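You operate a simulated robot arm through the tools that you are given. There is no shell and no other tool. Be economical: measure what you need, move in short steps, check, and stop when the job is done.

You run a simulated two-armed robot. Do the job below in one go: nothing can be reset, and whatever is moved stays where it is left.

JOB
Hold each spare buckle, press its key and oil the one that sticks.
Fine: no oil on the other key; the oil pen goes back in its pot. Set down upright: oil pen.

Only the result counts: the job must be done as asked and must still hold three seconds after the hand-in. Knocking over, shifting, dropping, spilling or breaking anything else fails it.

ROBOT AND FRAMES
Two 7-joint arms with two-finger parallel grippers on one trunk, on a base that drives. Base frame: it is fixed to the floor where the robot stands at the start and does not move with it; the origin is under the middle of the robot, x ahead of it, y to its left, z up. Readings come in mm, rad, newtons and seconds.
The left shoulder is at the start at [70, 134, 1057], the right one opposite. Places, roughly: release key [500, 0, 500]. Payload 1.57 kg a hand.
The TCP of each hand is the grasp point between the finger pads, 30 mm short of the fingertips. In the tool frame z runs along the fingers and y along their closing line. The gripper opens to 80 mm. The fingers are 17 mm wide and 12 mm thick; the gripper's body (40 by 82 mm) begins 80 mm behind the TCP.
Orientation is that of the tool frame in the base frame, as a unit quaternion [w, x, y, z]. With the fingers straight down and closing along the base's y, the tool's x points along the base's -x, its y along +y and its z along -z.

CONTROLS
- The arms move only by the tool play_rows. It takes "left_steps", "right_steps" or both (then of equal length, played together; a hand with none holds still); each is a list of rows, each an object (a shift or turn left out is 0, a gripper value left out holds the last) with "delta_pos": the shift along the tool's x, y, z in mm, a list of three; "rotation": the turn, a rotation vector about the tool's x, y, z in rad, a list of three; "claw": the closure, from 0 (fully open) to 1 (shut). In form: [{"delta_pos": [x, y, z], "rotation": [wx, wy, wz], "claw": claw}, ...]. A call has 1 to 10 rows; each row shifts and turns the commanded pose from where the row before left it, along the tool's axes as they then stand. Rows are played at 5 a second. More than 50 mm and 0.15 rad between two rows, or a gripper value outside its range, and nothing of the call is played. A pose out of reach is approached as far as the arm can. The call stops where the force on the tool passes 40 N (or 10 N more than at its start, if that is more) or the arm is blocked; 0.2 s more then pass. The fingers move at their own pace (about 153 mm/s each) and stop on an object; they squeeze with about 30 N. The grip force told is the motor's: it shows also when the fingers shut on nothing. Time passes only in rows, and 0.2 s behind the last, so rows that do not move let the fingers close. It gives the time, the measured TCP pose, the force on the tool (base axes), the opening and the grip force at its end, in the units of the frame above (readings bear some noise), with the torque about the TCP (base axes, N m) and any sound that the robot's microphone picked up.
- Cameras (640 x 400 px; columns grow to the right, rows downward): "scene" is now at [142.4, -1.4, 1294.4]; the picture's right is [-0.02, -1.00, 0.00], its down [-0.57, 0.01, -0.82] and it looks along [0.82, -0.01, -0.57] (base axes); focal length 214 px, centre (320, 200). "left" rides on the left gripper at [72, 7, -122] in its tool frame; the picture's right is [-0.09, 1.00, 0.00], its down [-0.84, -0.08, -0.54] and it looks along [-0.54, -0.05, 0.84] (tool axes); focal length 238 px, centre (320, 200). "right" rides on the right gripper at [72, -7, -122] in its tool frame; the picture's right is [0.09, 1.00, 0.00], its down [-0.84, 0.08, -0.54] and it looks along [-0.54, 0.05, 0.84] (tool axes); focal length 238 px, centre (320, 200). There is no depth. A picture from a camera that has moved, and an enlarged one, comes with that camera's place and axes in the base frame and with its lens. The place of the scene camera against the robot may be out by one fixed shift of up to 12 mm in any direction.
- get_image(camera): a new picture of that camera. The clock stands still meanwhile.
- slide_trunk(by): slides the trunk up (or, below 0, down) by that many mm; the arms and the scene camera ride with it, the base frame stays. It gives what a move gives, with no picture.
- drive_base(legs): drives the robot by 1 to 6 legs, each [ahead, left, turn to the left] in mm, mm and rad, along the robot's own axes; the way and the turn of a leg run together, so that a leg with both is an arc; at most 1500 mm and 3.142 rad a leg. The arms and the cameras ride along, it lands a little off, and it stops where it bumps. It gives what a move gives.
- head_to(pan, tilt): turns the head with the scene camera to pan (to the left, within 1.501 rad either way) and tilt (down, from -0.506 to 1.204), counted from straight ahead of the robot. It gives what a move gives.
- zoom(camera, box): a new picture of the part [left, top, right, bottom] of that camera's present view, enlarged. The clock stands still meanwhile.
- job_done(): hands the job in; it is judged then, once.

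Go step by step. Nothing tells you exact positions but the pictures and the camera data: compare them with the known pose of the tool, close in by small moves and look again before you grip or let go. The budget is 120 turns and 100 pictures, counting those below and the enlarged ones. Unless the task says otherwise, let go and move clear before handing in, and close with one line.

The tools are called after "Emit:" by a JSON object that holds its "api" and its "payload". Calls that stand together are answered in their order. play_rows: Moves the arms, as the interface text tells. Its arguments: {"type":"object","properties":{"left_steps":{"type":"array"},"right_steps":{"type":"array"}},"required":[]} The other tools are called the same way: slide_trunk (by) slides the trunk up or down; drive_base (legs) drives the base; head_to (pan, tilt) turns the head that bears the scene camera; get_image (camera) takes a picture; zoom (camera, box) takes an enlarged picture of a part of a camera's view; job_done () hands the job in.

At the start:

```text
time_s: 0.0
left_eef_pos: [484.1, 241.7, 1119.5]
left_tool_rot: [-0.001, 0.0, 1.0, 0.001]
left_ft_force: [-0.7, -0.1, 0.9]
left_wrist_torque: [0.02, 0.0, 0.02]
left_width: 80.1
left_finger_force: 0.0
right_eef_pos: [460.7, -191.2, 1173.0]
right_tool_rot: [0.0, 0.0, 1.0, -0.001]
right_ft_force: [0.0, 0.1, -0.6]
right_wrist_torque: [0.0, -0.01, 0.0]
right_width: 80.0
right_finger_force: 0.1
trunk travel left (down, up): [-631.0, 309.0]
robot x, y, heading: [-2.3, -2.4, -0.002]
head pan, tilt: [-0.017, 0.609]
```

scene: 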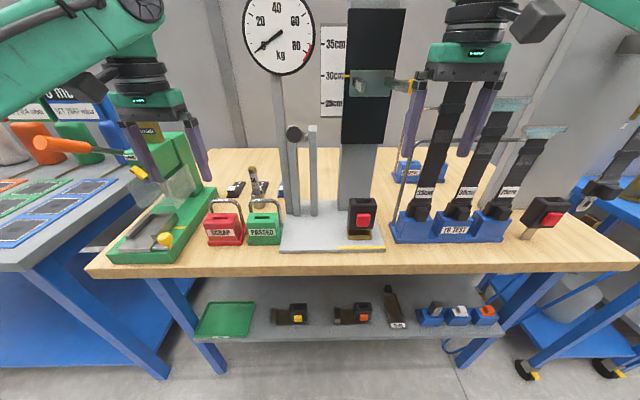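
right: 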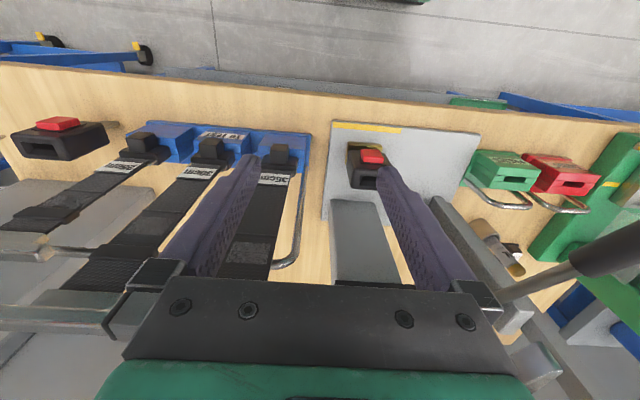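
left: 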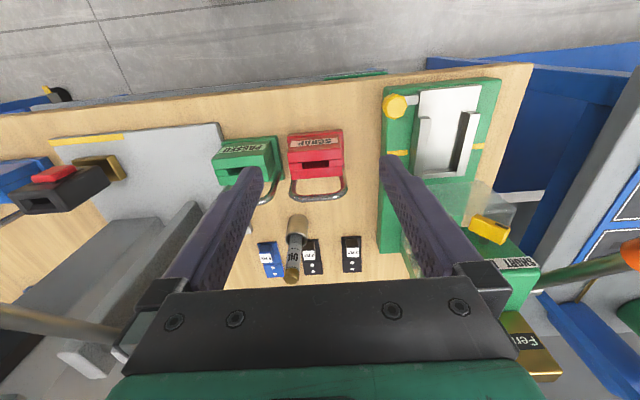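

I see a bench with a buckle test rig, an oil pen in a pot near the back left, and two buckles on the lower shelf. I'll zoom in for detail.

Emit:
{"api": "zoom", "payload": {"camera": "scene", "box": [190, 270, 510, 370]}}

Emit:
{"api": "zoom", "payload": {"camera": "scene", "box": [190, 150, 390, 275]}}

Emit:
{"api": "zoom", "payload": {"camera": "left", "box": [210, 120, 410, 290]}}

Emit:
{"api": "zoom", "payload": {"camera": "scene", "box": [370, 120, 640, 280]}}

```text
2.00 times, centred on (350, 320) of scene
camera zoom: at [142.4, -1.4, 1294.4], right [-0.02, -1.0, 0.0], down [-0.57, 0.01, -0.82], along [0.82, -0.01, -0.57], focal length 429 px, centre (260, -40)
```

zoom: 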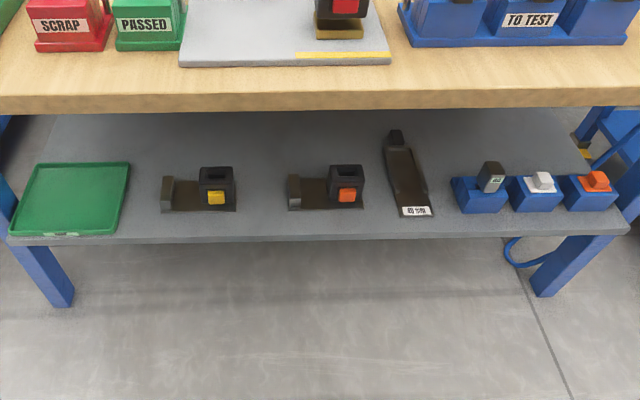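

```text
3.20 times, centred on (290, 212) of scene
camera zoom: at [142.4, -1.4, 1294.4], right [-0.02, -1.0, 0.0], down [-0.57, 0.01, -0.82], along [0.82, -0.01, -0.57], focal length 686 px, centre (416, 160)
```

zoom: 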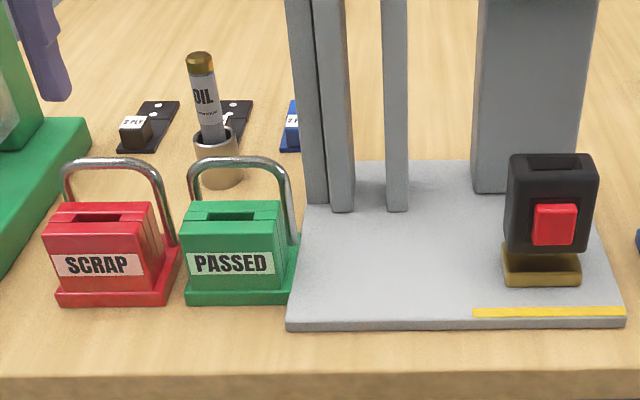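

```text
2.35 times, centred on (310, 205) of left
camera zoom: at [413.0, 249.6, 1241.3], right [0.09, 1.0, 0.0], down [0.84, -0.08, 0.54], along [0.54, -0.05, -0.84], focal length 561 px, centre (344, 188)
```

zoom: 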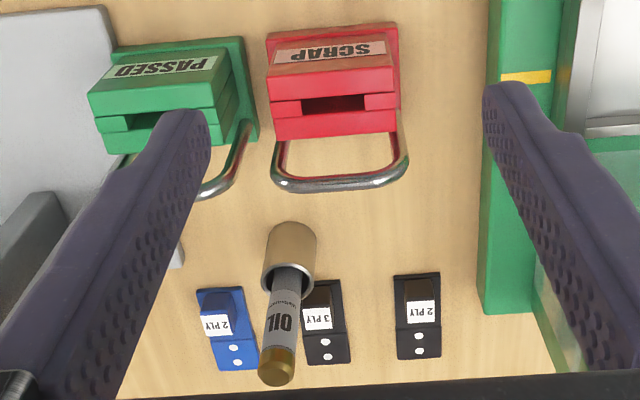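

```text
2.37 times, centred on (505, 200) of scene
camera zoom: at [142.4, -1.4, 1294.4], right [-0.02, -1.0, 0.0], down [-0.57, 0.01, -0.82], along [0.82, -0.01, -0.57], focal length 508 px, centre (-118, 200)
```

zoom: 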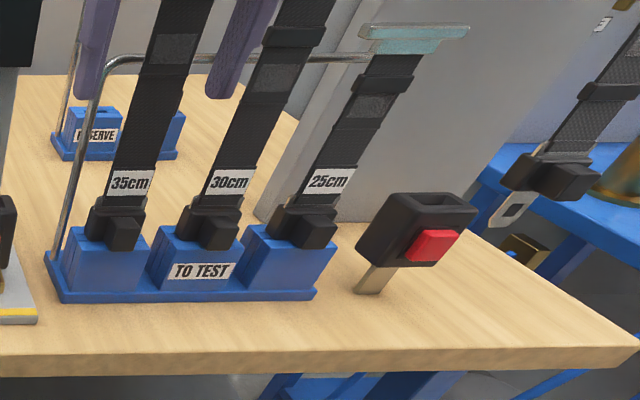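

The spares appear to be on the shelf (z≈440), the bench top is at about z≈890 and the pen pot at about (688,184). I'll back away and lower the trunk for a look at the shelf.

Emit:
{"api": "drive_base", "payload": {"legs": [[-350, 0, 0]]}}

Emit:
{"api": "slide_trunk", "payload": {"by": -400}}

Emit:
{"api": "get_image", "payload": {"camera": "scene"}}

Emit:
{"api": "get_image", "payload": {"camera": "right"}}

```text
time_s: 2.3
left_eef_pos: [135.7, 245.0, 1118.3]
left_tool_rot: [-0.001, -0.003, 1.0, 0.0]
left_ft_force: [-0.6, 0.0, -0.3]
left_wrist_torque: [-0.02, 0.02, -0.03]
left_width: 79.9
left_finger_force: 0.1
right_eef_pos: [115.4, -189.1, 1171.6]
right_tool_rot: [0.0, -0.002, 1.0, 0.0]
right_ft_force: [0.1, 0.4, -0.2]
right_wrist_torque: [0.02, 0.0, -0.03]
right_width: 79.9
right_finger_force: 0.1
trunk travel left (down, up): [-631.0, 309.0]
robot x, y, heading: [-348.5, -2.8, 0.005]
head pan, tilt: [-0.017, 0.609]
```

```text
time_s: 6.1
left_eef_pos: [135.1, 244.9, 718.6]
left_tool_rot: [-0.001, -0.004, 1.0, 0.0]
left_ft_force: [-1.1, 0.6, 0.5]
left_wrist_torque: [0.03, 0.01, 0.0]
left_width: 80.2
left_finger_force: 0.1
right_eef_pos: [114.8, -189.7, 773.2]
right_tool_rot: [0.0, -0.003, 1.0, 0.0]
right_ft_force: [1.1, -1.0, 0.4]
right_wrist_torque: [0.01, -0.01, 0.01]
right_width: 79.9
right_finger_force: 0.0
trunk travel left (down, up): [-231.0, 709.0]
robot x, y, heading: [-349.3, 0.8, 0.001]
head pan, tilt: [-0.017, 0.609]
```

```text
92 pictures are left
camera scene: at [-205.5, -1.7, 894.4], right [-0.01, -1.0, 0.0], down [-0.57, 0.01, -0.82], along [0.82, -0.01, -0.57], focal length 214 px, centre (320, 200)
```

scene: 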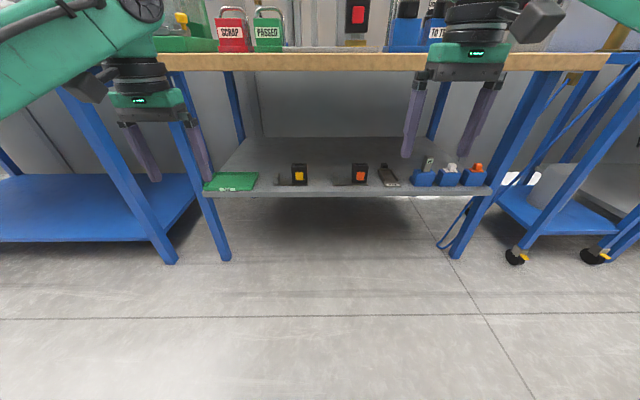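

```text
91 pictures are left
camera right: at [43.8, -195.9, 893.6], right [-0.1, 1.0, 0.0], down [0.84, 0.08, 0.54], along [0.54, 0.05, -0.84], focal length 238 px, centre (320, 200)
```

right: 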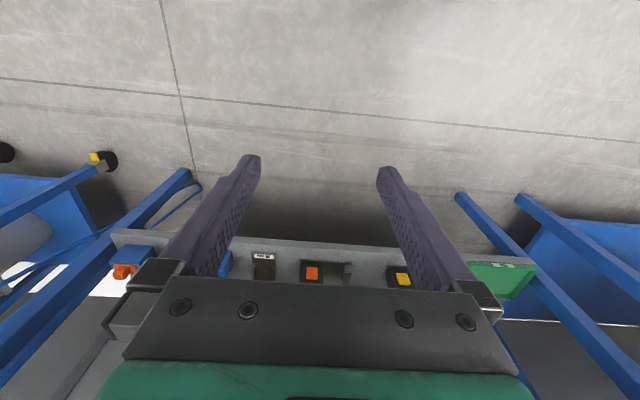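

The shelf is visible. I'll zoom in on the buckles.

Emit:
{"api": "zoom", "payload": {"camera": "scene", "box": [260, 140, 400, 220]}}

Emit:
{"api": "zoom", "payload": {"camera": "scene", "box": [370, 140, 510, 220]}}

```text
4.57 times, centred on (330, 180) of scene
camera zoom: at [-205.5, -1.7, 894.4], right [-0.01, -1.0, 0.0], down [-0.57, 0.01, -0.82], along [0.82, -0.01, -0.57], focal length 980 px, centre (274, 291)
```

zoom: 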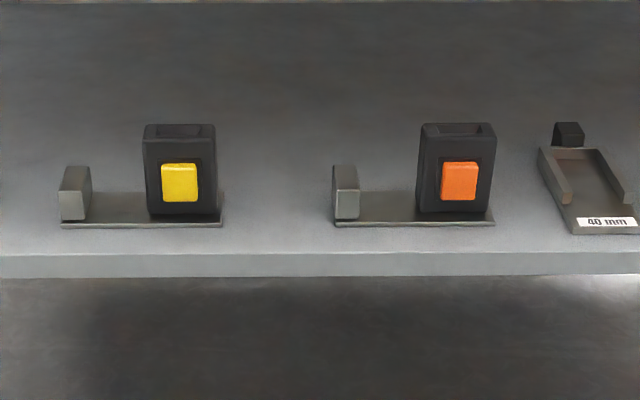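

```text
4.57 times, centred on (440, 180) of scene
camera zoom: at [-205.5, -1.7, 894.4], right [-0.01, -1.0, 0.0], down [-0.57, 0.01, -0.82], along [0.82, -0.01, -0.57], focal length 980 px, centre (-229, 291)
```

zoom: 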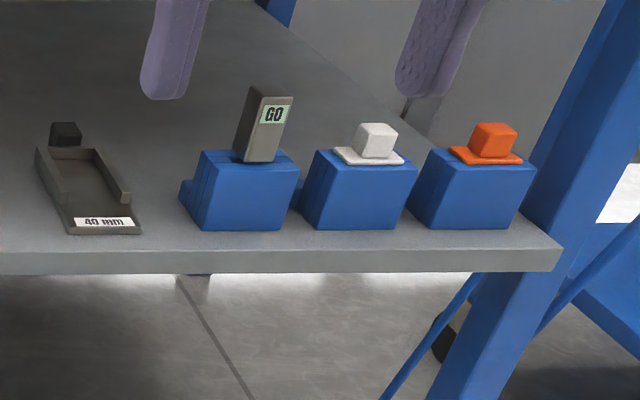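

The yellow key is at about (541, 73, 490) and the orange key at about (540, -171, 490), both facing me. I'll use the left hand as holder (pitched slightly forward) and the right hand, pointing forward with closed fingers, to press. I'll pitch the tools while clear of the bench.

Emit:
{"api": "play_rows", "payload": {"left_steps": [{"rotation": [0, -0.1, 0]}, {"rotation": [0, -0.1, 0]}, {"rotation": [0, -0.1, 0]}, {"rotation": [0, -0.1, 0]}, {"rotation": [0, -0.1, 0]}, {}, {}, {}, {}, {}], "right_steps": [{"rotation": [0, -0.14, 0], "claw": 1}, {"rotation": [0, -0.14, 0]}, {"rotation": [0, -0.14, 0]}, {"rotation": [0, -0.14, 0]}, {"rotation": [0, -0.14, 0]}, {"rotation": [0, -0.14, 0]}, {"rotation": [0, -0.14, 0]}, {"rotation": [0, -0.14, 0]}, {"rotation": [0, -0.14, 0]}, {"rotation": [0, -0.14, 0]}]}}

Emit:
{"api": "get_image", "payload": {"camera": "scene"}}

Emit:
{"api": "get_image", "payload": {"camera": "left"}}

Emit:
{"api": "get_image", "payload": {"camera": "right"}}

```text
time_s: 8.3
left_eef_pos: [135.6, 244.9, 720.0]
left_tool_rot: [0.247, -0.002, 0.969, 0.001]
left_ft_force: [0.3, -0.3, 0.2]
left_wrist_torque: [0.01, 0.01, 0.01]
left_width: 80.3
left_finger_force: 0.1
right_eef_pos: [115.1, -189.1, 772.1]
right_tool_rot: [0.645, -0.002, 0.764, 0.002]
right_ft_force: [-0.7, 1.2, 0.2]
right_wrist_torque: [0.01, -0.01, 0.02]
right_width: 0.0
right_finger_force: 21.3
trunk travel left (down, up): [-231.0, 709.0]
robot x, y, heading: [-348.0, -3.4, 0.006]
head pan, tilt: [-0.017, 0.609]
```

```text
88 pictures are left
camera scene: at [-205.5, -1.8, 894.5], right [-0.01, -1.0, 0.0], down [-0.57, 0.01, -0.82], along [0.82, -0.01, -0.57], focal length 214 px, centre (320, 200)
```

scene: 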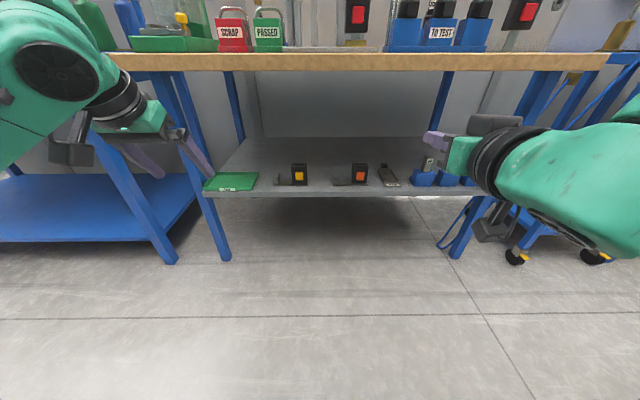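

```text
87 pictures are left
camera left: at [13.6, 250.7, 791.9], right [0.07, 1.0, 0.04], down [0.48, -0.07, 0.88], along [0.88, -0.04, -0.48], focal length 238 px, centre (320, 200)
```

left: 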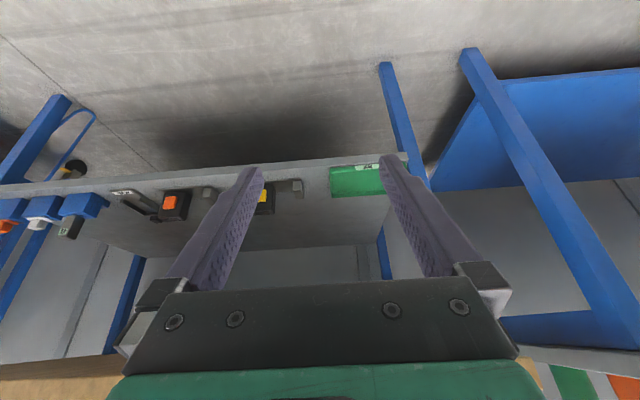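

```text
86 pictures are left
camera right: at [-16.6, -196.3, 720.8], right [-0.02, 1.0, -0.09], down [-0.39, 0.07, 0.92], along [0.92, 0.05, 0.39], focal length 238 px, centre (320, 200)
```

right: 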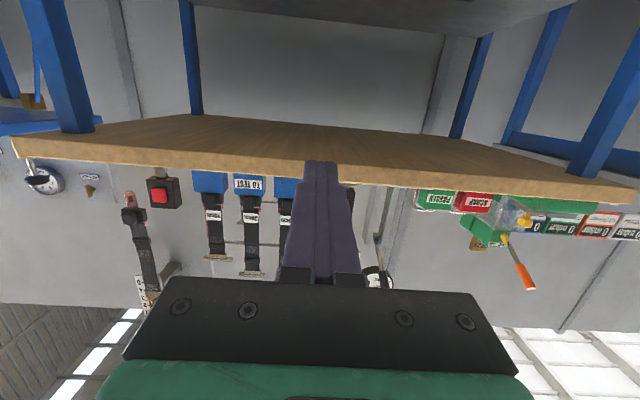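

Pitching works. Now I'll slide the trunk down and shift sideways so the yellow buckle is straight ahead, then bring the left hand to its y.

Emit:
{"api": "slide_trunk", "payload": {"by": -170}}

Emit:
{"api": "drive_base", "payload": {"legs": [[0, 73, 0]]}}

Emit:
{"api": "play_rows", "payload": {"left_steps": [{"delta_pos": [0, -40, 0]}, {"delta_pos": [0, -40, 0]}, {"delta_pos": [0, -40, 0]}, {"delta_pos": [0, -40, 0]}, {"delta_pos": [0, -40, 0]}, {"delta_pos": [0, -44, 0]}]}}

Emit:
{"api": "get_image", "payload": {"camera": "left"}}

Emit:
{"api": "get_image", "payload": {"camera": "scene"}}

```text
time_s: 10.2
left_eef_pos: [135.0, 245.3, 549.1]
left_tool_rot: [0.247, -0.004, 0.969, 0.001]
left_ft_force: [-0.4, 0.0, 0.5]
left_wrist_torque: [0.02, -0.03, 0.02]
left_width: 80.2
left_finger_force: 0.0
right_eef_pos: [115.3, -189.1, 603.1]
right_tool_rot: [0.644, -0.002, 0.765, 0.002]
right_ft_force: [0.4, -0.3, 0.1]
right_wrist_torque: [-0.02, -0.02, -0.01]
right_width: 0.0
right_finger_force: 21.6
trunk travel left (down, up): [-61.0, 879.0]
robot x, y, heading: [-345.3, -0.9, 0.003]
head pan, tilt: [-0.017, 0.609]
```

```text
time_s: 11.2
left_eef_pos: [134.0, 318.7, 550.5]
left_tool_rot: [0.247, -0.003, 0.969, 0.0]
left_ft_force: [0.6, 0.4, -0.1]
left_wrist_torque: [0.01, -0.04, -0.01]
left_width: 80.1
left_finger_force: 0.1
right_eef_pos: [114.0, -115.8, 601.9]
right_tool_rot: [0.644, -0.001, 0.765, 0.002]
right_ft_force: [0.5, -0.7, 0.5]
right_wrist_torque: [0.02, -0.03, 0.0]
right_width: 0.0
right_finger_force: 21.7
trunk travel left (down, up): [-61.0, 879.0]
robot x, y, heading: [-349.0, 73.7, 0.007]
head pan, tilt: [-0.017, 0.609]
```

```text
time_s: 12.6
left_eef_pos: [136.1, 72.1, 548.7]
left_tool_rot: [0.248, -0.003, 0.969, 0.001]
left_ft_force: [-0.1, 0.1, -0.2]
left_wrist_torque: [-0.01, 0.01, 0.02]
left_width: 79.9
left_finger_force: 0.0
right_eef_pos: [115.6, -116.0, 602.7]
right_tool_rot: [0.644, -0.002, 0.765, 0.002]
right_ft_force: [-0.3, 0.4, 0.3]
right_wrist_torque: [-0.01, 0.0, 0.03]
right_width: 0.0
right_finger_force: 21.9
trunk travel left (down, up): [-61.0, 879.0]
robot x, y, heading: [-342.8, 74.4, 0.007]
head pan, tilt: [-0.017, 0.609]
```

```text
85 pictures are left
camera left: at [15.3, 78.2, 621.7], right [0.07, 1.0, 0.04], down [0.48, -0.07, 0.88], along [0.88, -0.04, -0.48], focal length 238 px, centre (320, 200)
```

left: 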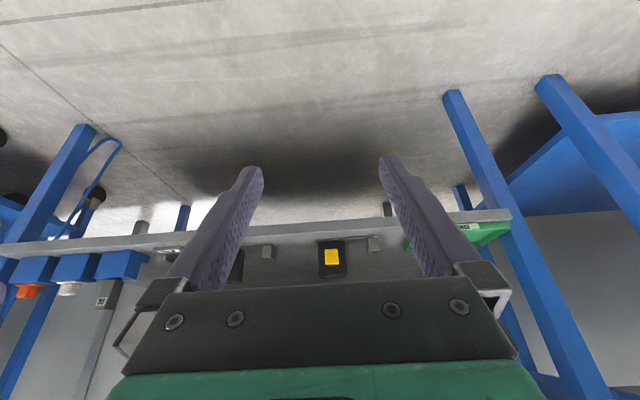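

```text
84 pictures are left
camera scene: at [-205.9, 71.7, 724.4], right [-0.01, -1.0, 0.0], down [-0.57, 0.01, -0.82], along [0.82, -0.01, -0.57], focal length 214 px, centre (320, 200)
```

scene: 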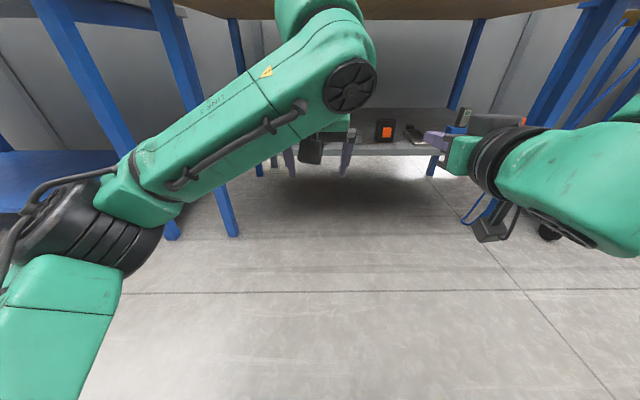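

All consistent: yellow key at about (541, 72, 486). I'll drive in partway and look again with the left camera.

Emit:
{"api": "drive_base", "payload": {"legs": [[300, 0, 0]]}}

Emit:
{"api": "get_image", "payload": {"camera": "left"}}

Emit:
{"api": "get_image", "payload": {"camera": "scene"}}

```text
time_s: 14.7
left_eef_pos: [435.9, 74.3, 549.7]
left_tool_rot: [0.247, -0.002, 0.969, 0.0]
left_ft_force: [-0.1, -0.2, -0.7]
left_wrist_torque: [0.01, 0.02, 0.02]
left_width: 80.0
left_finger_force: 0.1
right_eef_pos: [413.7, -115.4, 601.9]
right_tool_rot: [0.644, -0.001, 0.765, 0.002]
right_ft_force: [0.5, 0.1, 0.0]
right_wrist_torque: [0.01, -0.04, 0.03]
right_width: 0.0
right_finger_force: 20.9
trunk travel left (down, up): [-61.0, 879.0]
robot x, y, heading: [-50.0, 74.7, 0.001]
head pan, tilt: [-0.017, 0.609]
```

```text
83 pictures are left
camera left: at [314.9, 78.9, 621.8], right [0.08, 1.0, 0.04], down [0.48, -0.08, 0.88], along [0.88, -0.05, -0.48], focal length 238 px, centre (320, 200)
```

left: 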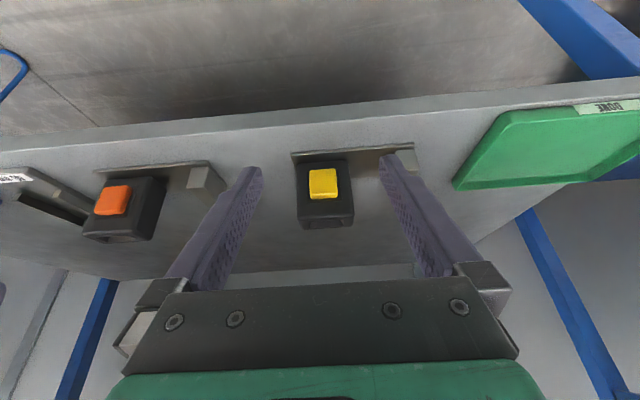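

```text
82 pictures are left
camera scene: at [93.7, 72.6, 724.4], right [-0.01, -1.0, 0.0], down [-0.57, 0.01, -0.82], along [0.82, -0.01, -0.57], focal length 214 px, centre (320, 200)
```

scene: 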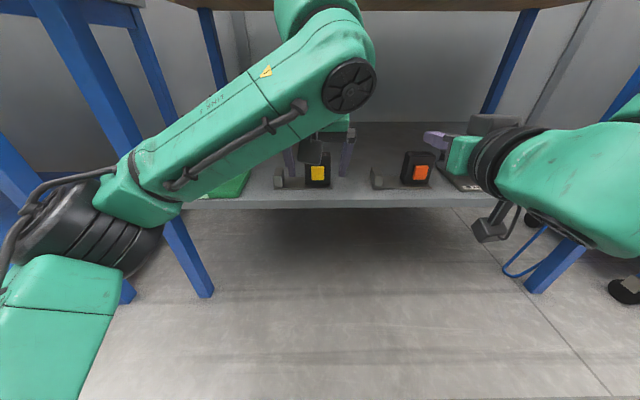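

Emit:
{"api": "zoom", "payload": {"camera": "left", "box": [240, 130, 420, 250]}}

```text
3.33 times, centred on (330, 190) of left
camera zoom: at [314.9, 78.9, 621.8], right [0.08, 1.0, 0.04], down [0.48, -0.08, 0.88], along [0.88, -0.05, -0.48], focal length 794 px, centre (287, 233)
```

zoom: 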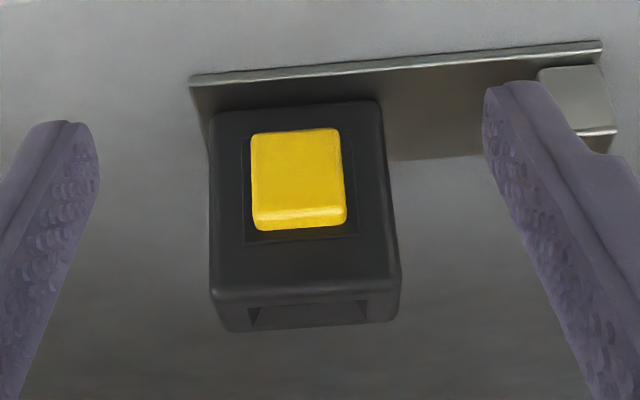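

The yellow buckle body spans about x 534–561, y 43–99, z 452–524. I'll bring the left hand over it with the fingers astride and check.

Emit:
{"api": "play_rows", "payload": {"left_steps": [{"delta_pos": [-32.5, -1, 17.7]}, {"delta_pos": [-32.5, -1, 17.7]}, {"delta_pos": [-32.5, -1, 17.7]}, {"delta_pos": [9.6, 0, 17.6]}]}}

Emit:
{"api": "get_image", "payload": {"camera": "left"}}

Emit:
{"api": "get_image", "payload": {"camera": "scene"}}

```text
time_s: 15.7
left_eef_pos: [548.2, 69.1, 530.0]
left_tool_rot: [0.247, -0.001, 0.969, 0.0]
left_ft_force: [-0.6, 0.4, 0.5]
left_wrist_torque: [0.05, -0.01, 0.02]
left_width: 80.2
left_finger_force: 0.0
right_eef_pos: [414.5, -115.5, 602.7]
right_tool_rot: [0.644, 0.0, 0.765, 0.0]
right_ft_force: [-0.5, 0.6, -0.4]
right_wrist_torque: [0.02, 0.01, -0.01]
right_width: 0.0
right_finger_force: 21.7
trunk travel left (down, up): [-61.0, 879.0]
robot x, y, heading: [-48.6, 73.2, 0.004]
head pan, tilt: [-0.017, 0.609]
```

```text
80 pictures are left
camera left: at [427.0, 75.3, 602.1], right [0.08, 1.0, 0.04], down [0.47, -0.08, 0.88], along [0.88, -0.05, -0.48], focal length 238 px, centre (320, 200)
```

left: 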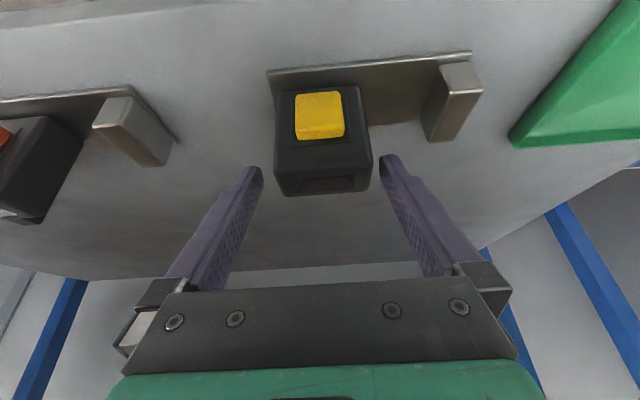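

```text
79 pictures are left
camera scene: at [93.7, 72.6, 724.4], right [-0.01, -1.0, 0.0], down [-0.57, 0.01, -0.82], along [0.82, -0.01, -0.57], focal length 214 px, centre (320, 200)
```

scene: 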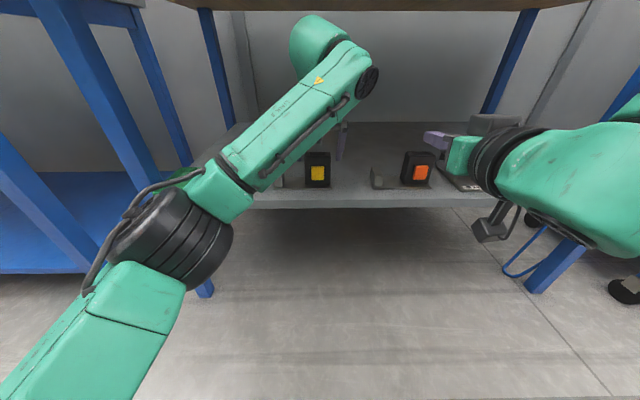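

Aligned within ~2 mm. I'll lower around the buckle and close gently.

Emit:
{"api": "play_rows", "payload": {"left_steps": [{"delta_pos": [14.4, 2, 26.3]}, {"claw": 0.2}, {"claw": 0.26}, {}]}}

Emit:
{"api": "get_image", "payload": {"camera": "left"}}

```text
time_s: 16.7
left_eef_pos: [548.9, 72.3, 500.2]
left_tool_rot: [0.248, -0.001, 0.969, 0.001]
left_ft_force: [0.1, 1.8, 1.7]
left_wrist_torque: [0.12, -0.17, -0.11]
left_width: 62.0
left_finger_force: 29.9
right_eef_pos: [413.8, -116.4, 602.3]
right_tool_rot: [0.644, -0.001, 0.765, 0.001]
right_ft_force: [0.4, 0.0, -0.1]
right_wrist_torque: [0.01, 0.02, 0.04]
right_width: 0.0
right_finger_force: 21.4
trunk travel left (down, up): [-61.0, 879.0]
robot x, y, heading: [-47.2, 73.7, 0.001]
head pan, tilt: [-0.017, 0.609]
```

```text
78 pictures are left
camera left: at [426.8, 77.5, 572.7], right [0.08, 1.0, 0.04], down [0.47, -0.08, 0.88], along [0.88, -0.05, -0.48], focal length 238 px, centre (320, 200)
```

left: 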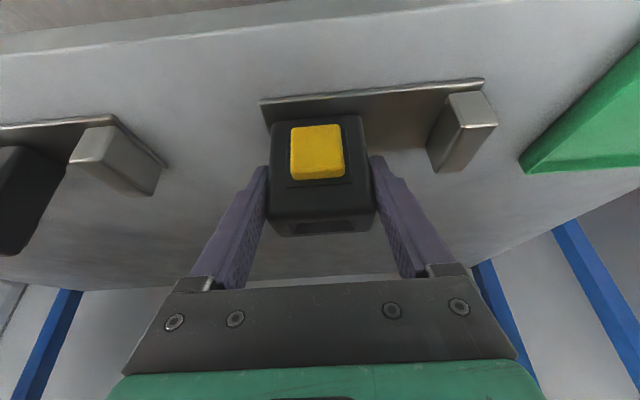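

The left hand holds the yellow buckle (no shift seen). Now the right hand: level its fingers, lower it, and bring it in front of the key.

Emit:
{"api": "play_rows", "payload": {"right_steps": [{"rotation": [0, -0.125, 0]}, {"rotation": [0, -0.125, 0]}, {"delta_pos": [39, 0, -3]}, {"delta_pos": [39, 0, -3]}, {"delta_pos": [39, 0, -3]}, {"delta_pos": [0, 46.8, 0]}, {"delta_pos": [0, 46.8, 0]}, {"delta_pos": [0, 46.8, 0]}, {"delta_pos": [0, 46.8, 0]}]}}

Emit:
{"api": "get_image", "payload": {"camera": "scene"}}

Emit:
{"api": "get_image", "payload": {"camera": "left"}}

```text
time_s: 18.7
left_eef_pos: [551.9, 80.5, 499.5]
left_tool_rot: [0.246, -0.005, 0.969, 0.004]
left_ft_force: [2.2, 8.2, 2.5]
left_wrist_torque: [-0.65, -0.01, -0.69]
left_width: 62.0
left_finger_force: 30.0
right_eef_pos: [415.0, 59.9, 585.9]
right_tool_rot: [0.734, 0.012, 0.679, -0.008]
right_ft_force: [-2.2, -5.4, -0.5]
right_wrist_torque: [-0.02, 0.03, 0.08]
right_width: 0.2
right_finger_force: 21.9
right hand out of reach, approached as far as the arm can: row 3, 4, 5
trunk travel left (down, up): [-61.0, 879.0]
robot x, y, heading: [-45.7, 75.6, 0.003]
head pan, tilt: [-0.017, 0.609]
stopped in row 9 (left hand): the force on the tool passed its limit (the readings are from after the stop); the commanded pose is now the measured one
```

```text
77 pictures are left
camera scene: at [93.4, 72.6, 724.4], right [-0.01, -1.0, 0.0], down [-0.57, 0.01, -0.82], along [0.82, -0.01, -0.57], focal length 214 px, centre (320, 200)
```

scene: 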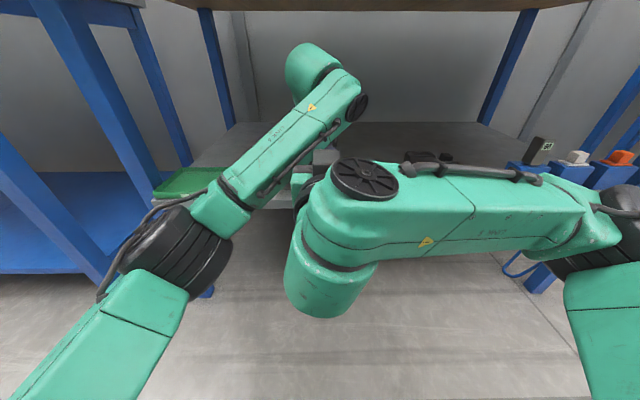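

```text
76 pictures are left
camera left: at [429.9, 84.2, 573.2], right [0.07, 1.0, 0.05], down [0.48, -0.08, 0.88], along [0.88, -0.04, -0.48], focal length 238 px, centre (320, 200)
```

left: 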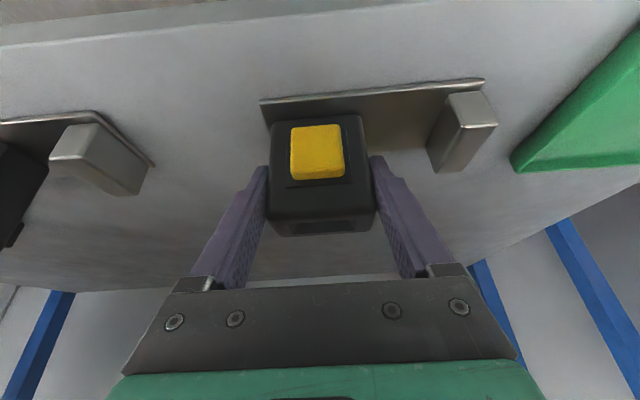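

The right arm couldn't get low enough and bumped the left hand, sliding the buckle about 8 mm left. I'll withdraw the right hand, slide the buckle back to where it was, and use a different hold: the block at the end of its plate.

Emit:
{"api": "play_rows", "payload": {"right_steps": [{"delta_pos": [0, -40, 0]}, {"delta_pos": [0, -40, 0]}, {"delta_pos": [0, -40, 0]}, {"delta_pos": [0, -40, 0]}]}}

Emit:
{"api": "get_image", "payload": {"camera": "left"}}

```text
time_s: 19.7
left_eef_pos: [550.1, 78.3, 500.0]
left_tool_rot: [0.246, -0.004, 0.969, 0.003]
left_ft_force: [-0.4, -0.2, 2.9]
left_wrist_torque: [-0.34, -0.27, 0.01]
left_width: 62.0
left_finger_force: 29.1
right_eef_pos: [410.2, -101.4, 586.5]
right_tool_rot: [0.733, 0.011, 0.68, -0.008]
right_ft_force: [-0.7, 0.2, -0.1]
right_wrist_torque: [0.0, 0.03, 0.0]
right_width: 0.0
right_finger_force: 21.2
trunk travel left (down, up): [-61.0, 879.0]
robot x, y, heading: [-48.9, 75.6, 0.004]
head pan, tilt: [-0.017, 0.609]
```

```text
75 pictures are left
camera left: at [429.4, 83.1, 573.1], right [0.07, 1.0, 0.05], down [0.48, -0.08, 0.88], along [0.88, -0.04, -0.48], focal length 238 px, centre (320, 200)
```

left: 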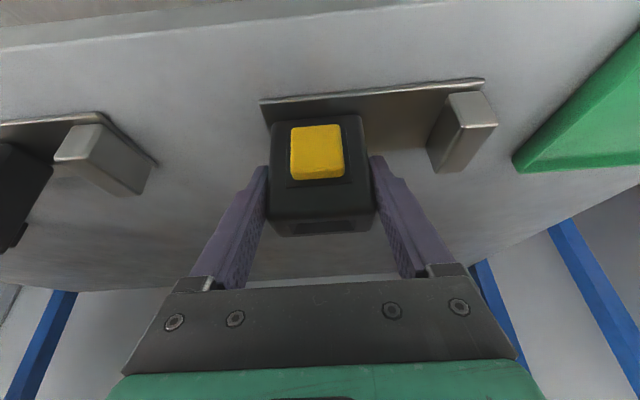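

Emit:
{"api": "play_rows", "payload": {"left_steps": [{"delta_pos": [0.5, -3, -0.3]}, {"delta_pos": [0.5, -3, -0.3]}, {}]}}

Emit:
{"api": "get_image", "payload": {"camera": "left"}}

```text
time_s: 20.5
left_eef_pos: [548.2, 71.8, 500.3]
left_tool_rot: [0.246, -0.004, 0.969, 0.003]
left_ft_force: [2.2, 2.2, 2.6]
left_wrist_torque: [-0.22, -0.35, 0.15]
left_width: 61.8
left_finger_force: 30.6
right_eef_pos: [409.8, -101.9, 587.0]
right_tool_rot: [0.734, 0.011, 0.679, -0.008]
right_ft_force: [0.3, -0.4, 0.6]
right_wrist_torque: [-0.05, 0.04, -0.04]
right_width: 0.0
right_finger_force: 21.2
trunk travel left (down, up): [-61.0, 879.0]
robot x, y, heading: [-46.2, 72.2, 0.006]
head pan, tilt: [-0.017, 0.609]
```

```text
74 pictures are left
camera left: at [428.3, 77.8, 573.1], right [0.07, 1.0, 0.05], down [0.48, -0.08, 0.88], along [0.88, -0.04, -0.48], focal length 238 px, centre (320, 200)
```

left: 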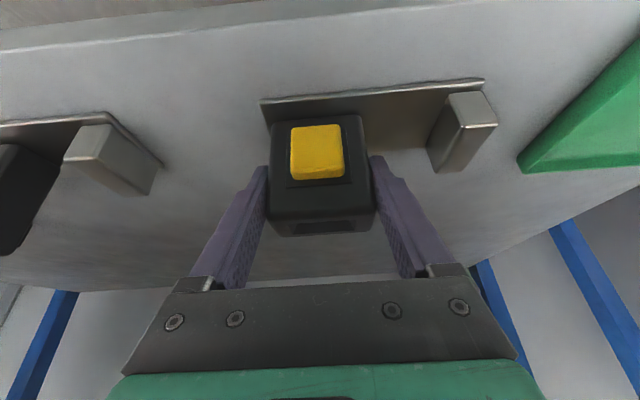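

The buckle is back. It and its plate with the end block (about y 147–173, x 530–572, top z≈479) are one piece, so I'll release the body and hold the block instead, and re-pitch the right hand to a reachable slanted pose.

Emit:
{"api": "play_rows", "payload": {"left_steps": [{"claw": 0}, {}, {"delta_pos": [-24, 0, -44]}, {"delta_pos": [0, 44, 0]}, {"delta_pos": [0, 44, 0], "claw": 0.35}, {}, {}], "right_steps": [{"rotation": [0, 0.14, 0]}, {"rotation": [0, 0.14, 0]}, {"rotation": [0, 0.14, 0]}, {"rotation": [0, 0.14, 0]}, {"rotation": [0, 0.14, 0]}, {"rotation": [-0.102, 0, -0.073]}, {"rotation": [-0.102, 0, -0.073]}]}}

Emit:
{"api": "get_image", "payload": {"camera": "left"}}

Emit:
{"api": "get_image", "payload": {"camera": "scene"}}

```text
refused: row 3 steps farther than a row can; nothing moved
```

```text
73 pictures are left
camera left: at [428.3, 77.8, 573.1], right [0.07, 1.0, 0.05], down [0.48, -0.08, 0.88], along [0.88, -0.04, -0.48], focal length 238 px, centre (320, 200)
```

left: 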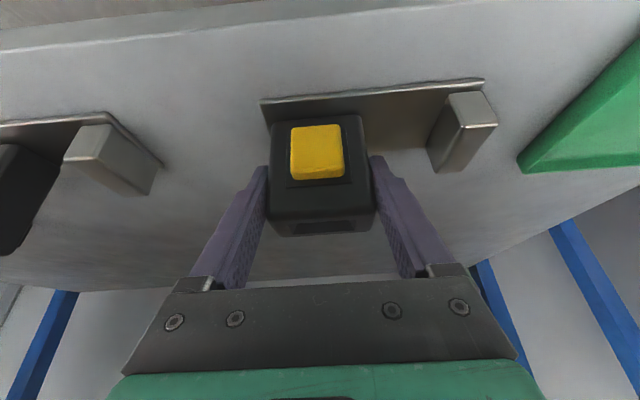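

```text
72 pictures are left
camera scene: at [93.3, 72.8, 724.5], right [-0.01, -1.0, 0.0], down [-0.57, 0.01, -0.82], along [0.82, -0.01, -0.57], focal length 214 px, centre (320, 200)
```

scene: 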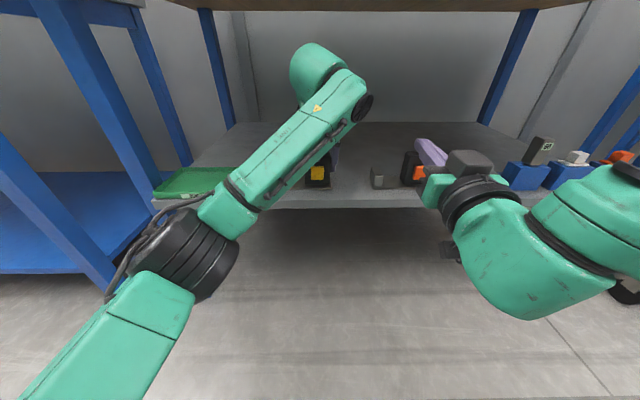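

The step was a hair too long; I'll split it.

Emit:
{"api": "play_rows", "payload": {"left_steps": [{"claw": 0}, {}, {"delta_pos": [-12, 0, -22]}, {"delta_pos": [-12, 0, -22]}, {"delta_pos": [0, 44, 0]}, {"delta_pos": [0, 44, 0], "claw": 0.35}, {}], "right_steps": [{"rotation": [0, 0.14, 0]}, {"rotation": [0, 0.14, 0]}, {"rotation": [0, 0.14, 0]}, {"rotation": [0, 0.14, 0]}, {"rotation": [0, 0.14, 0]}, {"rotation": [-0.102, 0, -0.073]}, {"rotation": [-0.102, 0, -0.073]}]}}

Emit:
{"api": "get_image", "payload": {"camera": "left"}}

Emit:
{"api": "get_image", "payload": {"camera": "right"}}

```text
time_s: 22.1
left_eef_pos: [548.4, 159.2, 551.6]
left_tool_rot: [0.246, -0.003, 0.969, 0.004]
left_ft_force: [-0.2, -0.1, -0.3]
left_wrist_torque: [-0.02, -0.01, 0.0]
left_width: 52.0
left_finger_force: 0.1
right_eef_pos: [410.9, -100.9, 585.2]
right_tool_rot: [0.453, -0.099, 0.884, 0.054]
right_ft_force: [-0.3, 0.7, 0.0]
right_wrist_torque: [0.01, 0.02, -0.02]
right_width: 0.2
right_finger_force: 21.4
trunk travel left (down, up): [-61.0, 879.0]
robot x, y, heading: [-48.8, 72.6, -0.001]
head pan, tilt: [-0.017, 0.609]
```

```text
71 pictures are left
camera left: at [428.2, 165.5, 624.3], right [0.07, 1.0, 0.05], down [0.48, -0.08, 0.87], along [0.88, -0.04, -0.48], focal length 238 px, centre (320, 200)
```

left: 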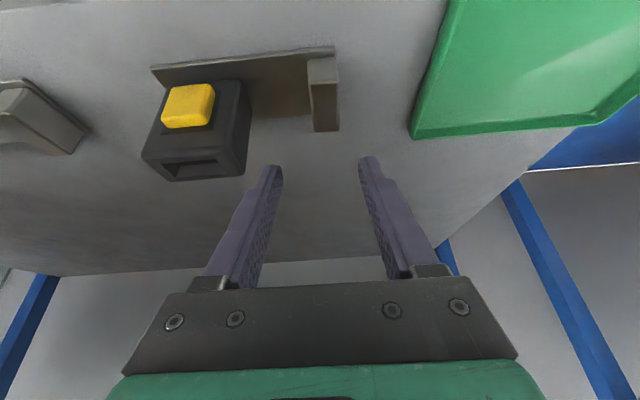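

```text
70 pictures are left
camera right: at [275.7, -138.5, 595.7], right [-0.28, 0.96, -0.07], down [0.03, 0.08, 1.0], along [0.96, 0.27, -0.05], focal length 238 px, centre (320, 200)
```

right: 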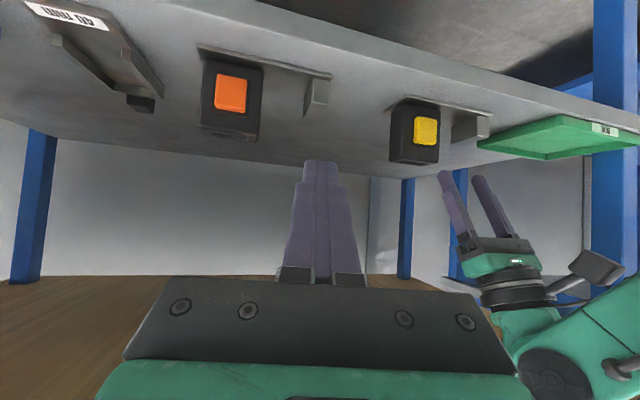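

The block sits ~8 mm further left than the hand. I'll correct, lower and close on it.

Emit:
{"api": "play_rows", "payload": {"left_steps": [{"delta_pos": [0, 8, 0]}, {"delta_pos": [13.6, 0, 27.6]}, {"delta_pos": [13.6, 0, 27.6]}, {"claw": 0.6}, {"claw": 0.7}, {"claw": 0.75}, {}]}}

Emit:
{"api": "get_image", "payload": {"camera": "left"}}

Emit:
{"api": "zoom", "payload": {"camera": "right", "box": [340, 70, 580, 220]}}

```text
time_s: 23.7
left_eef_pos: [553.4, 167.3, 488.7]
left_tool_rot: [0.245, -0.004, 0.969, 0.003]
left_ft_force: [0.0, 0.4, -0.4]
left_wrist_torque: [-0.08, -0.1, 0.05]
left_width: 21.5
left_finger_force: 29.6
right_eef_pos: [411.7, -100.7, 583.3]
right_tool_rot: [0.453, -0.098, 0.884, 0.054]
right_ft_force: [0.9, -0.7, 0.1]
right_wrist_torque: [0.02, -0.01, -0.02]
right_width: 0.0
right_finger_force: 20.9
trunk travel left (down, up): [-61.0, 879.0]
robot x, y, heading: [-45.8, 73.4, 0.007]
head pan, tilt: [-0.017, 0.609]
```

```text
69 pictures are left
camera left: at [431.9, 172.9, 561.3], right [0.07, 1.0, 0.05], down [0.48, -0.08, 0.87], along [0.88, -0.04, -0.48], focal length 238 px, centre (320, 200)
```

left: 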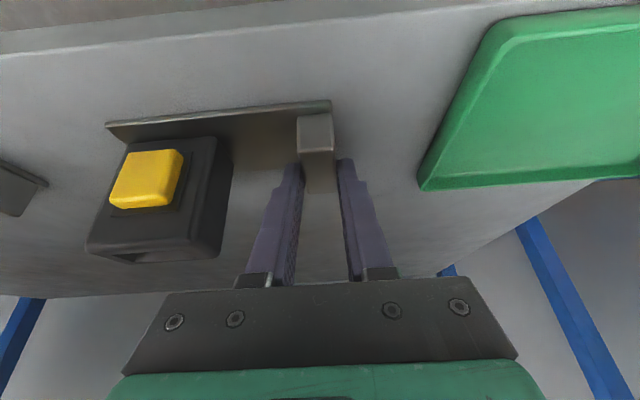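

```text
2.67 times, centred on (460, 145) of right
camera zoom: at [275.7, -138.4, 595.5], right [-0.27, 0.96, -0.07], down [0.03, 0.08, 1.0], along [0.96, 0.27, -0.05], focal length 636 px, centre (-53, 347)
```

zoom: 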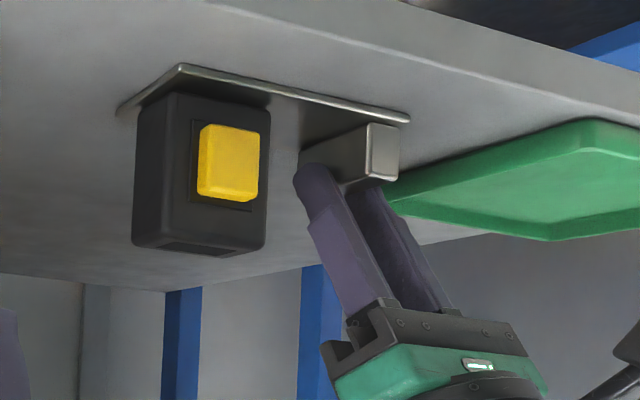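

The left hand now holds the block firmly. Moving the right hand's closed fingertips to just in front of the yellow key (≈(530, 69, 484)).

Emit:
{"api": "play_rows", "payload": {"right_steps": [{"delta_pos": [2.2, 28.8, 27.1]}, {"delta_pos": [2.2, 28.8, 27.1]}, {"delta_pos": [2.2, 28.8, 27.1]}, {"delta_pos": [2.2, 28.8, 27.1]}, {"delta_pos": [2.2, 28.8, 27.1]}, {}]}}

Emit:
{"api": "get_image", "payload": {"camera": "left"}}

Emit:
{"api": "get_image", "payload": {"camera": "right"}}

Emit:
{"api": "get_image", "payload": {"camera": "scene"}}

```text
time_s: 25.1
left_eef_pos: [553.1, 169.2, 488.1]
left_tool_rot: [0.246, -0.004, 0.969, 0.003]
left_ft_force: [-0.4, -0.2, 0.7]
left_wrist_torque: [-0.06, -0.01, -0.01]
left_width: 21.6
left_finger_force: 30.2
right_eef_pos: [478.5, 63.9, 497.6]
right_tool_rot: [0.454, -0.099, 0.884, 0.054]
right_ft_force: [-0.3, -0.7, 0.9]
right_wrist_torque: [0.0, -0.03, 0.0]
right_width: 0.1
right_finger_force: 21.6
trunk travel left (down, up): [-61.0, 879.0]
robot x, y, heading: [-44.0, 75.0, 0.002]
head pan, tilt: [-0.017, 0.609]
```

```text
67 pictures are left
camera left: at [432.0, 172.9, 561.4], right [0.07, 1.0, 0.05], down [0.48, -0.08, 0.87], along [0.88, -0.04, -0.48], focal length 238 px, centre (320, 200)
```

left: 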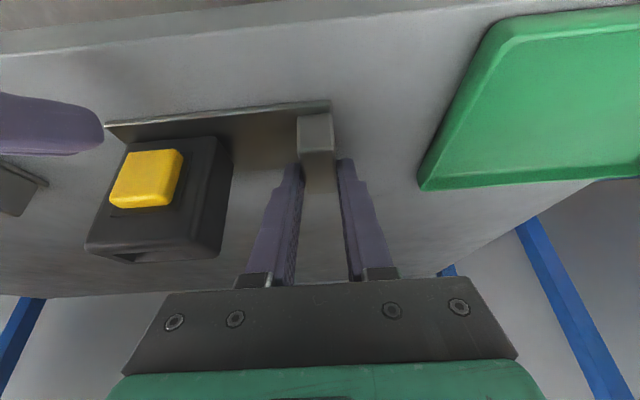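

```text
66 pictures are left
camera right: at [343.2, 25.7, 508.7], right [-0.27, 0.96, -0.07], down [0.03, 0.08, 1.0], along [0.96, 0.27, -0.05], focal length 238 px, centre (320, 200)
```

right: 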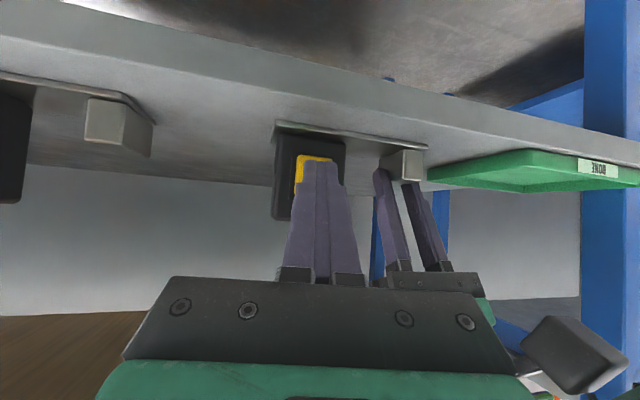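

```text
65 pictures are left
camera scene: at [93.8, 72.6, 724.4], right [-0.01, -1.0, 0.0], down [-0.57, 0.01, -0.82], along [0.82, -0.01, -0.57], focal length 214 px, centre (320, 200)
```

scene: 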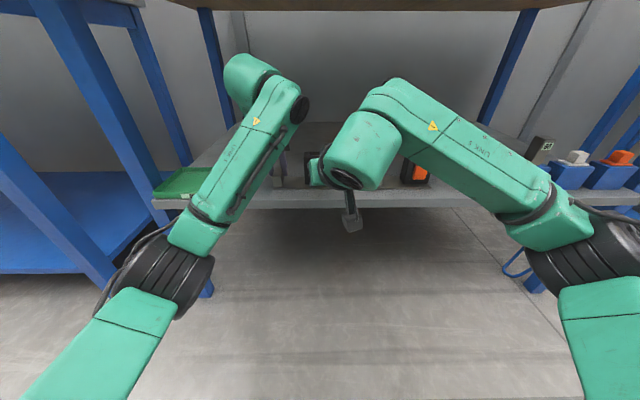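

Tip is lined up. Advancing along +x toward the key: first a fast bit, then 1.5 mm steps.

Emit:
{"api": "play_rows", "payload": {"right_steps": [{"delta_pos": [-2.85, -1.1, 3.95]}, {"delta_pos": [-2.85, -1.1, 3.95]}, {"delta_pos": [-2.85, -1.1, 3.95]}, {"delta_pos": [-1.14, -0.44, 1.58]}]}}

Emit:
{"api": "zoom", "payload": {"camera": "left", "box": [20, 80, 260, 230]}}

```text
time_s: 26.1
left_eef_pos: [553.4, 168.0, 488.5]
left_tool_rot: [0.247, -0.004, 0.969, 0.004]
left_ft_force: [-0.1, 0.1, 0.7]
left_wrist_torque: [-0.09, -0.07, -0.01]
left_width: 21.8
left_finger_force: 30.2
right_eef_pos: [496.4, 62.5, 498.7]
right_tool_rot: [0.453, -0.099, 0.884, 0.054]
right_ft_force: [0.2, 0.2, 0.1]
right_wrist_torque: [-0.01, -0.01, 0.0]
right_width: 0.0
right_finger_force: 21.5
trunk travel left (down, up): [-61.0, 879.0]
robot x, y, heading: [-48.8, 74.7, -0.0]
head pan, tilt: [-0.017, 0.609]
```

```text
2.67 times, centred on (140, 155) of left
camera zoom: at [432.0, 172.9, 561.4], right [0.07, 1.0, 0.05], down [0.48, -0.08, 0.87], along [0.88, -0.04, -0.48], focal length 636 px, centre (800, 320)
```

zoom: 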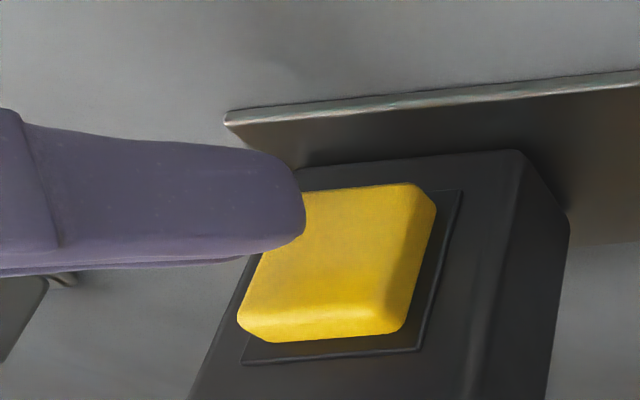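

Emit:
{"api": "play_rows", "payload": {"right_steps": [{"delta_pos": [-0.85, -0.33, 1.19]}, {"delta_pos": [-0.85, -0.33, 1.19]}, {"delta_pos": [-0.57, -0.22, 0.79]}]}}

Emit:
{"api": "zoom", "payload": {"camera": "left", "box": [20, 80, 260, 230]}}

```text
time_s: 26.9
left_eef_pos: [553.2, 167.5, 488.3]
left_tool_rot: [0.246, -0.005, 0.969, 0.004]
left_ft_force: [0.3, -0.5, 0.6]
left_wrist_torque: [-0.12, -0.02, -0.05]
left_width: 21.5
left_finger_force: 30.0
right_eef_pos: [499.6, 64.1, 496.7]
right_tool_rot: [0.452, -0.098, 0.885, 0.054]
right_ft_force: [-0.4, 0.6, 0.2]
right_wrist_torque: [-0.01, 0.01, 0.0]
right_width: 0.0
right_finger_force: 21.3
trunk travel left (down, up): [-61.0, 879.0]
robot x, y, heading: [-47.5, 72.4, 0.003]
head pan, tilt: [-0.017, 0.609]
```

```text
2.67 times, centred on (140, 155) of left
camera zoom: at [432.0, 172.9, 561.4], right [0.07, 1.0, 0.05], down [0.48, -0.08, 0.87], along [0.88, -0.04, -0.48], focal length 636 px, centre (800, 320)
```

zoom: 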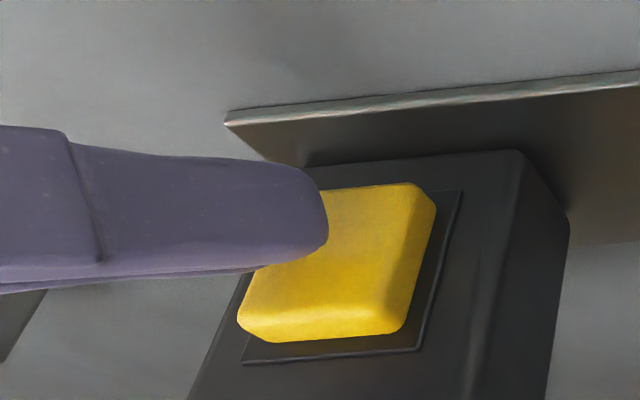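

Emit:
{"api": "play_rows", "payload": {"right_steps": [{"delta_pos": [-0.85, -0.33, 1.19]}, {"delta_pos": [-0.85, -0.33, 1.19]}]}}

Emit:
{"api": "play_rows", "payload": {"right_steps": [{"delta_pos": [-0.85, -0.33, 1.19]}, {"delta_pos": [-0.85, -0.33, 1.19]}]}}

```text
time_s: 27.5
left_eef_pos: [553.8, 168.9, 488.7]
left_tool_rot: [0.246, -0.003, 0.969, 0.003]
left_ft_force: [1.3, -0.3, 0.2]
left_wrist_torque: [-0.08, 0.06, 0.17]
left_width: 21.8
left_finger_force: 29.8
right_eef_pos: [502.3, 62.6, 498.9]
right_tool_rot: [0.453, -0.099, 0.884, 0.053]
right_ft_force: [-2.8, -0.2, 0.0]
right_wrist_torque: [-0.01, 0.08, 0.02]
right_width: 0.0
right_finger_force: 21.1
trunk travel left (down, up): [-61.0, 879.0]
robot x, y, heading: [-48.5, 71.8, 0.01]
head pan, tilt: [-0.017, 0.609]
```

```text
time_s: 28.1
left_eef_pos: [552.7, 168.0, 488.5]
left_tool_rot: [0.246, -0.004, 0.969, 0.003]
left_ft_force: [3.4, 0.3, -0.4]
left_wrist_torque: [-0.07, -0.03, 0.3]
left_width: 21.4
left_finger_force: 30.1
right_eef_pos: [506.0, 64.3, 496.6]
right_tool_rot: [0.453, -0.098, 0.884, 0.054]
right_ft_force: [-4.2, -0.3, -0.8]
right_wrist_torque: [0.01, 0.06, -0.04]
right_width: 0.0
right_finger_force: 21.4
trunk travel left (down, up): [-61.0, 879.0]
robot x, y, heading: [-47.2, 73.6, 0.001]
head pan, tilt: [-0.017, 0.609]
```

Contact: the force grows slowly, like a spring. Pressing deeper.

Emit:
{"api": "play_rows", "payload": {"right_steps": [{"delta_pos": [-0.85, -0.33, 1.19]}, {"delta_pos": [-0.85, -0.33, 1.19]}]}}

Emit:
{"api": "zoom", "payload": {"camera": "left", "box": [20, 80, 260, 230]}}

```text
time_s: 28.7
left_eef_pos: [552.1, 167.2, 488.4]
left_tool_rot: [0.245, -0.004, 0.969, 0.003]
left_ft_force: [7.6, 1.9, 0.3]
left_wrist_torque: [-0.04, -0.02, 0.71]
left_width: 21.7
left_finger_force: 29.9
right_eef_pos: [508.7, 64.1, 497.9]
right_tool_rot: [0.454, -0.099, 0.884, 0.054]
right_ft_force: [-7.7, -1.2, 0.7]
right_wrist_torque: [-0.02, 0.1, -0.07]
right_width: 0.2
right_finger_force: 21.2
trunk travel left (down, up): [-61.0, 879.0]
robot x, y, heading: [-49.7, 73.4, 0.005]
head pan, tilt: [-0.017, 0.609]
```

```text
2.67 times, centred on (140, 155) of left
camera zoom: at [432.1, 173.1, 561.4], right [0.07, 1.0, 0.05], down [0.48, -0.08, 0.88], along [0.88, -0.04, -0.48], focal length 636 px, centre (800, 320)
```

zoom: 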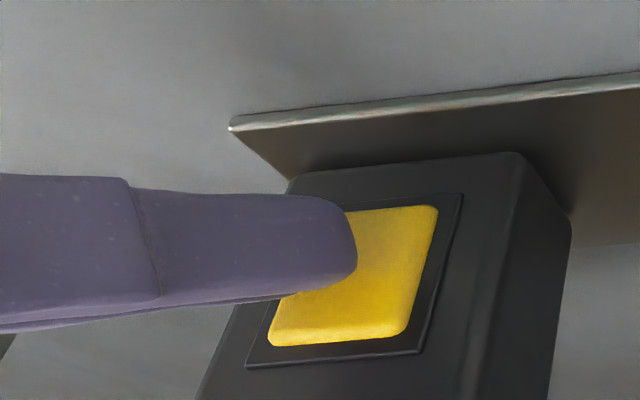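

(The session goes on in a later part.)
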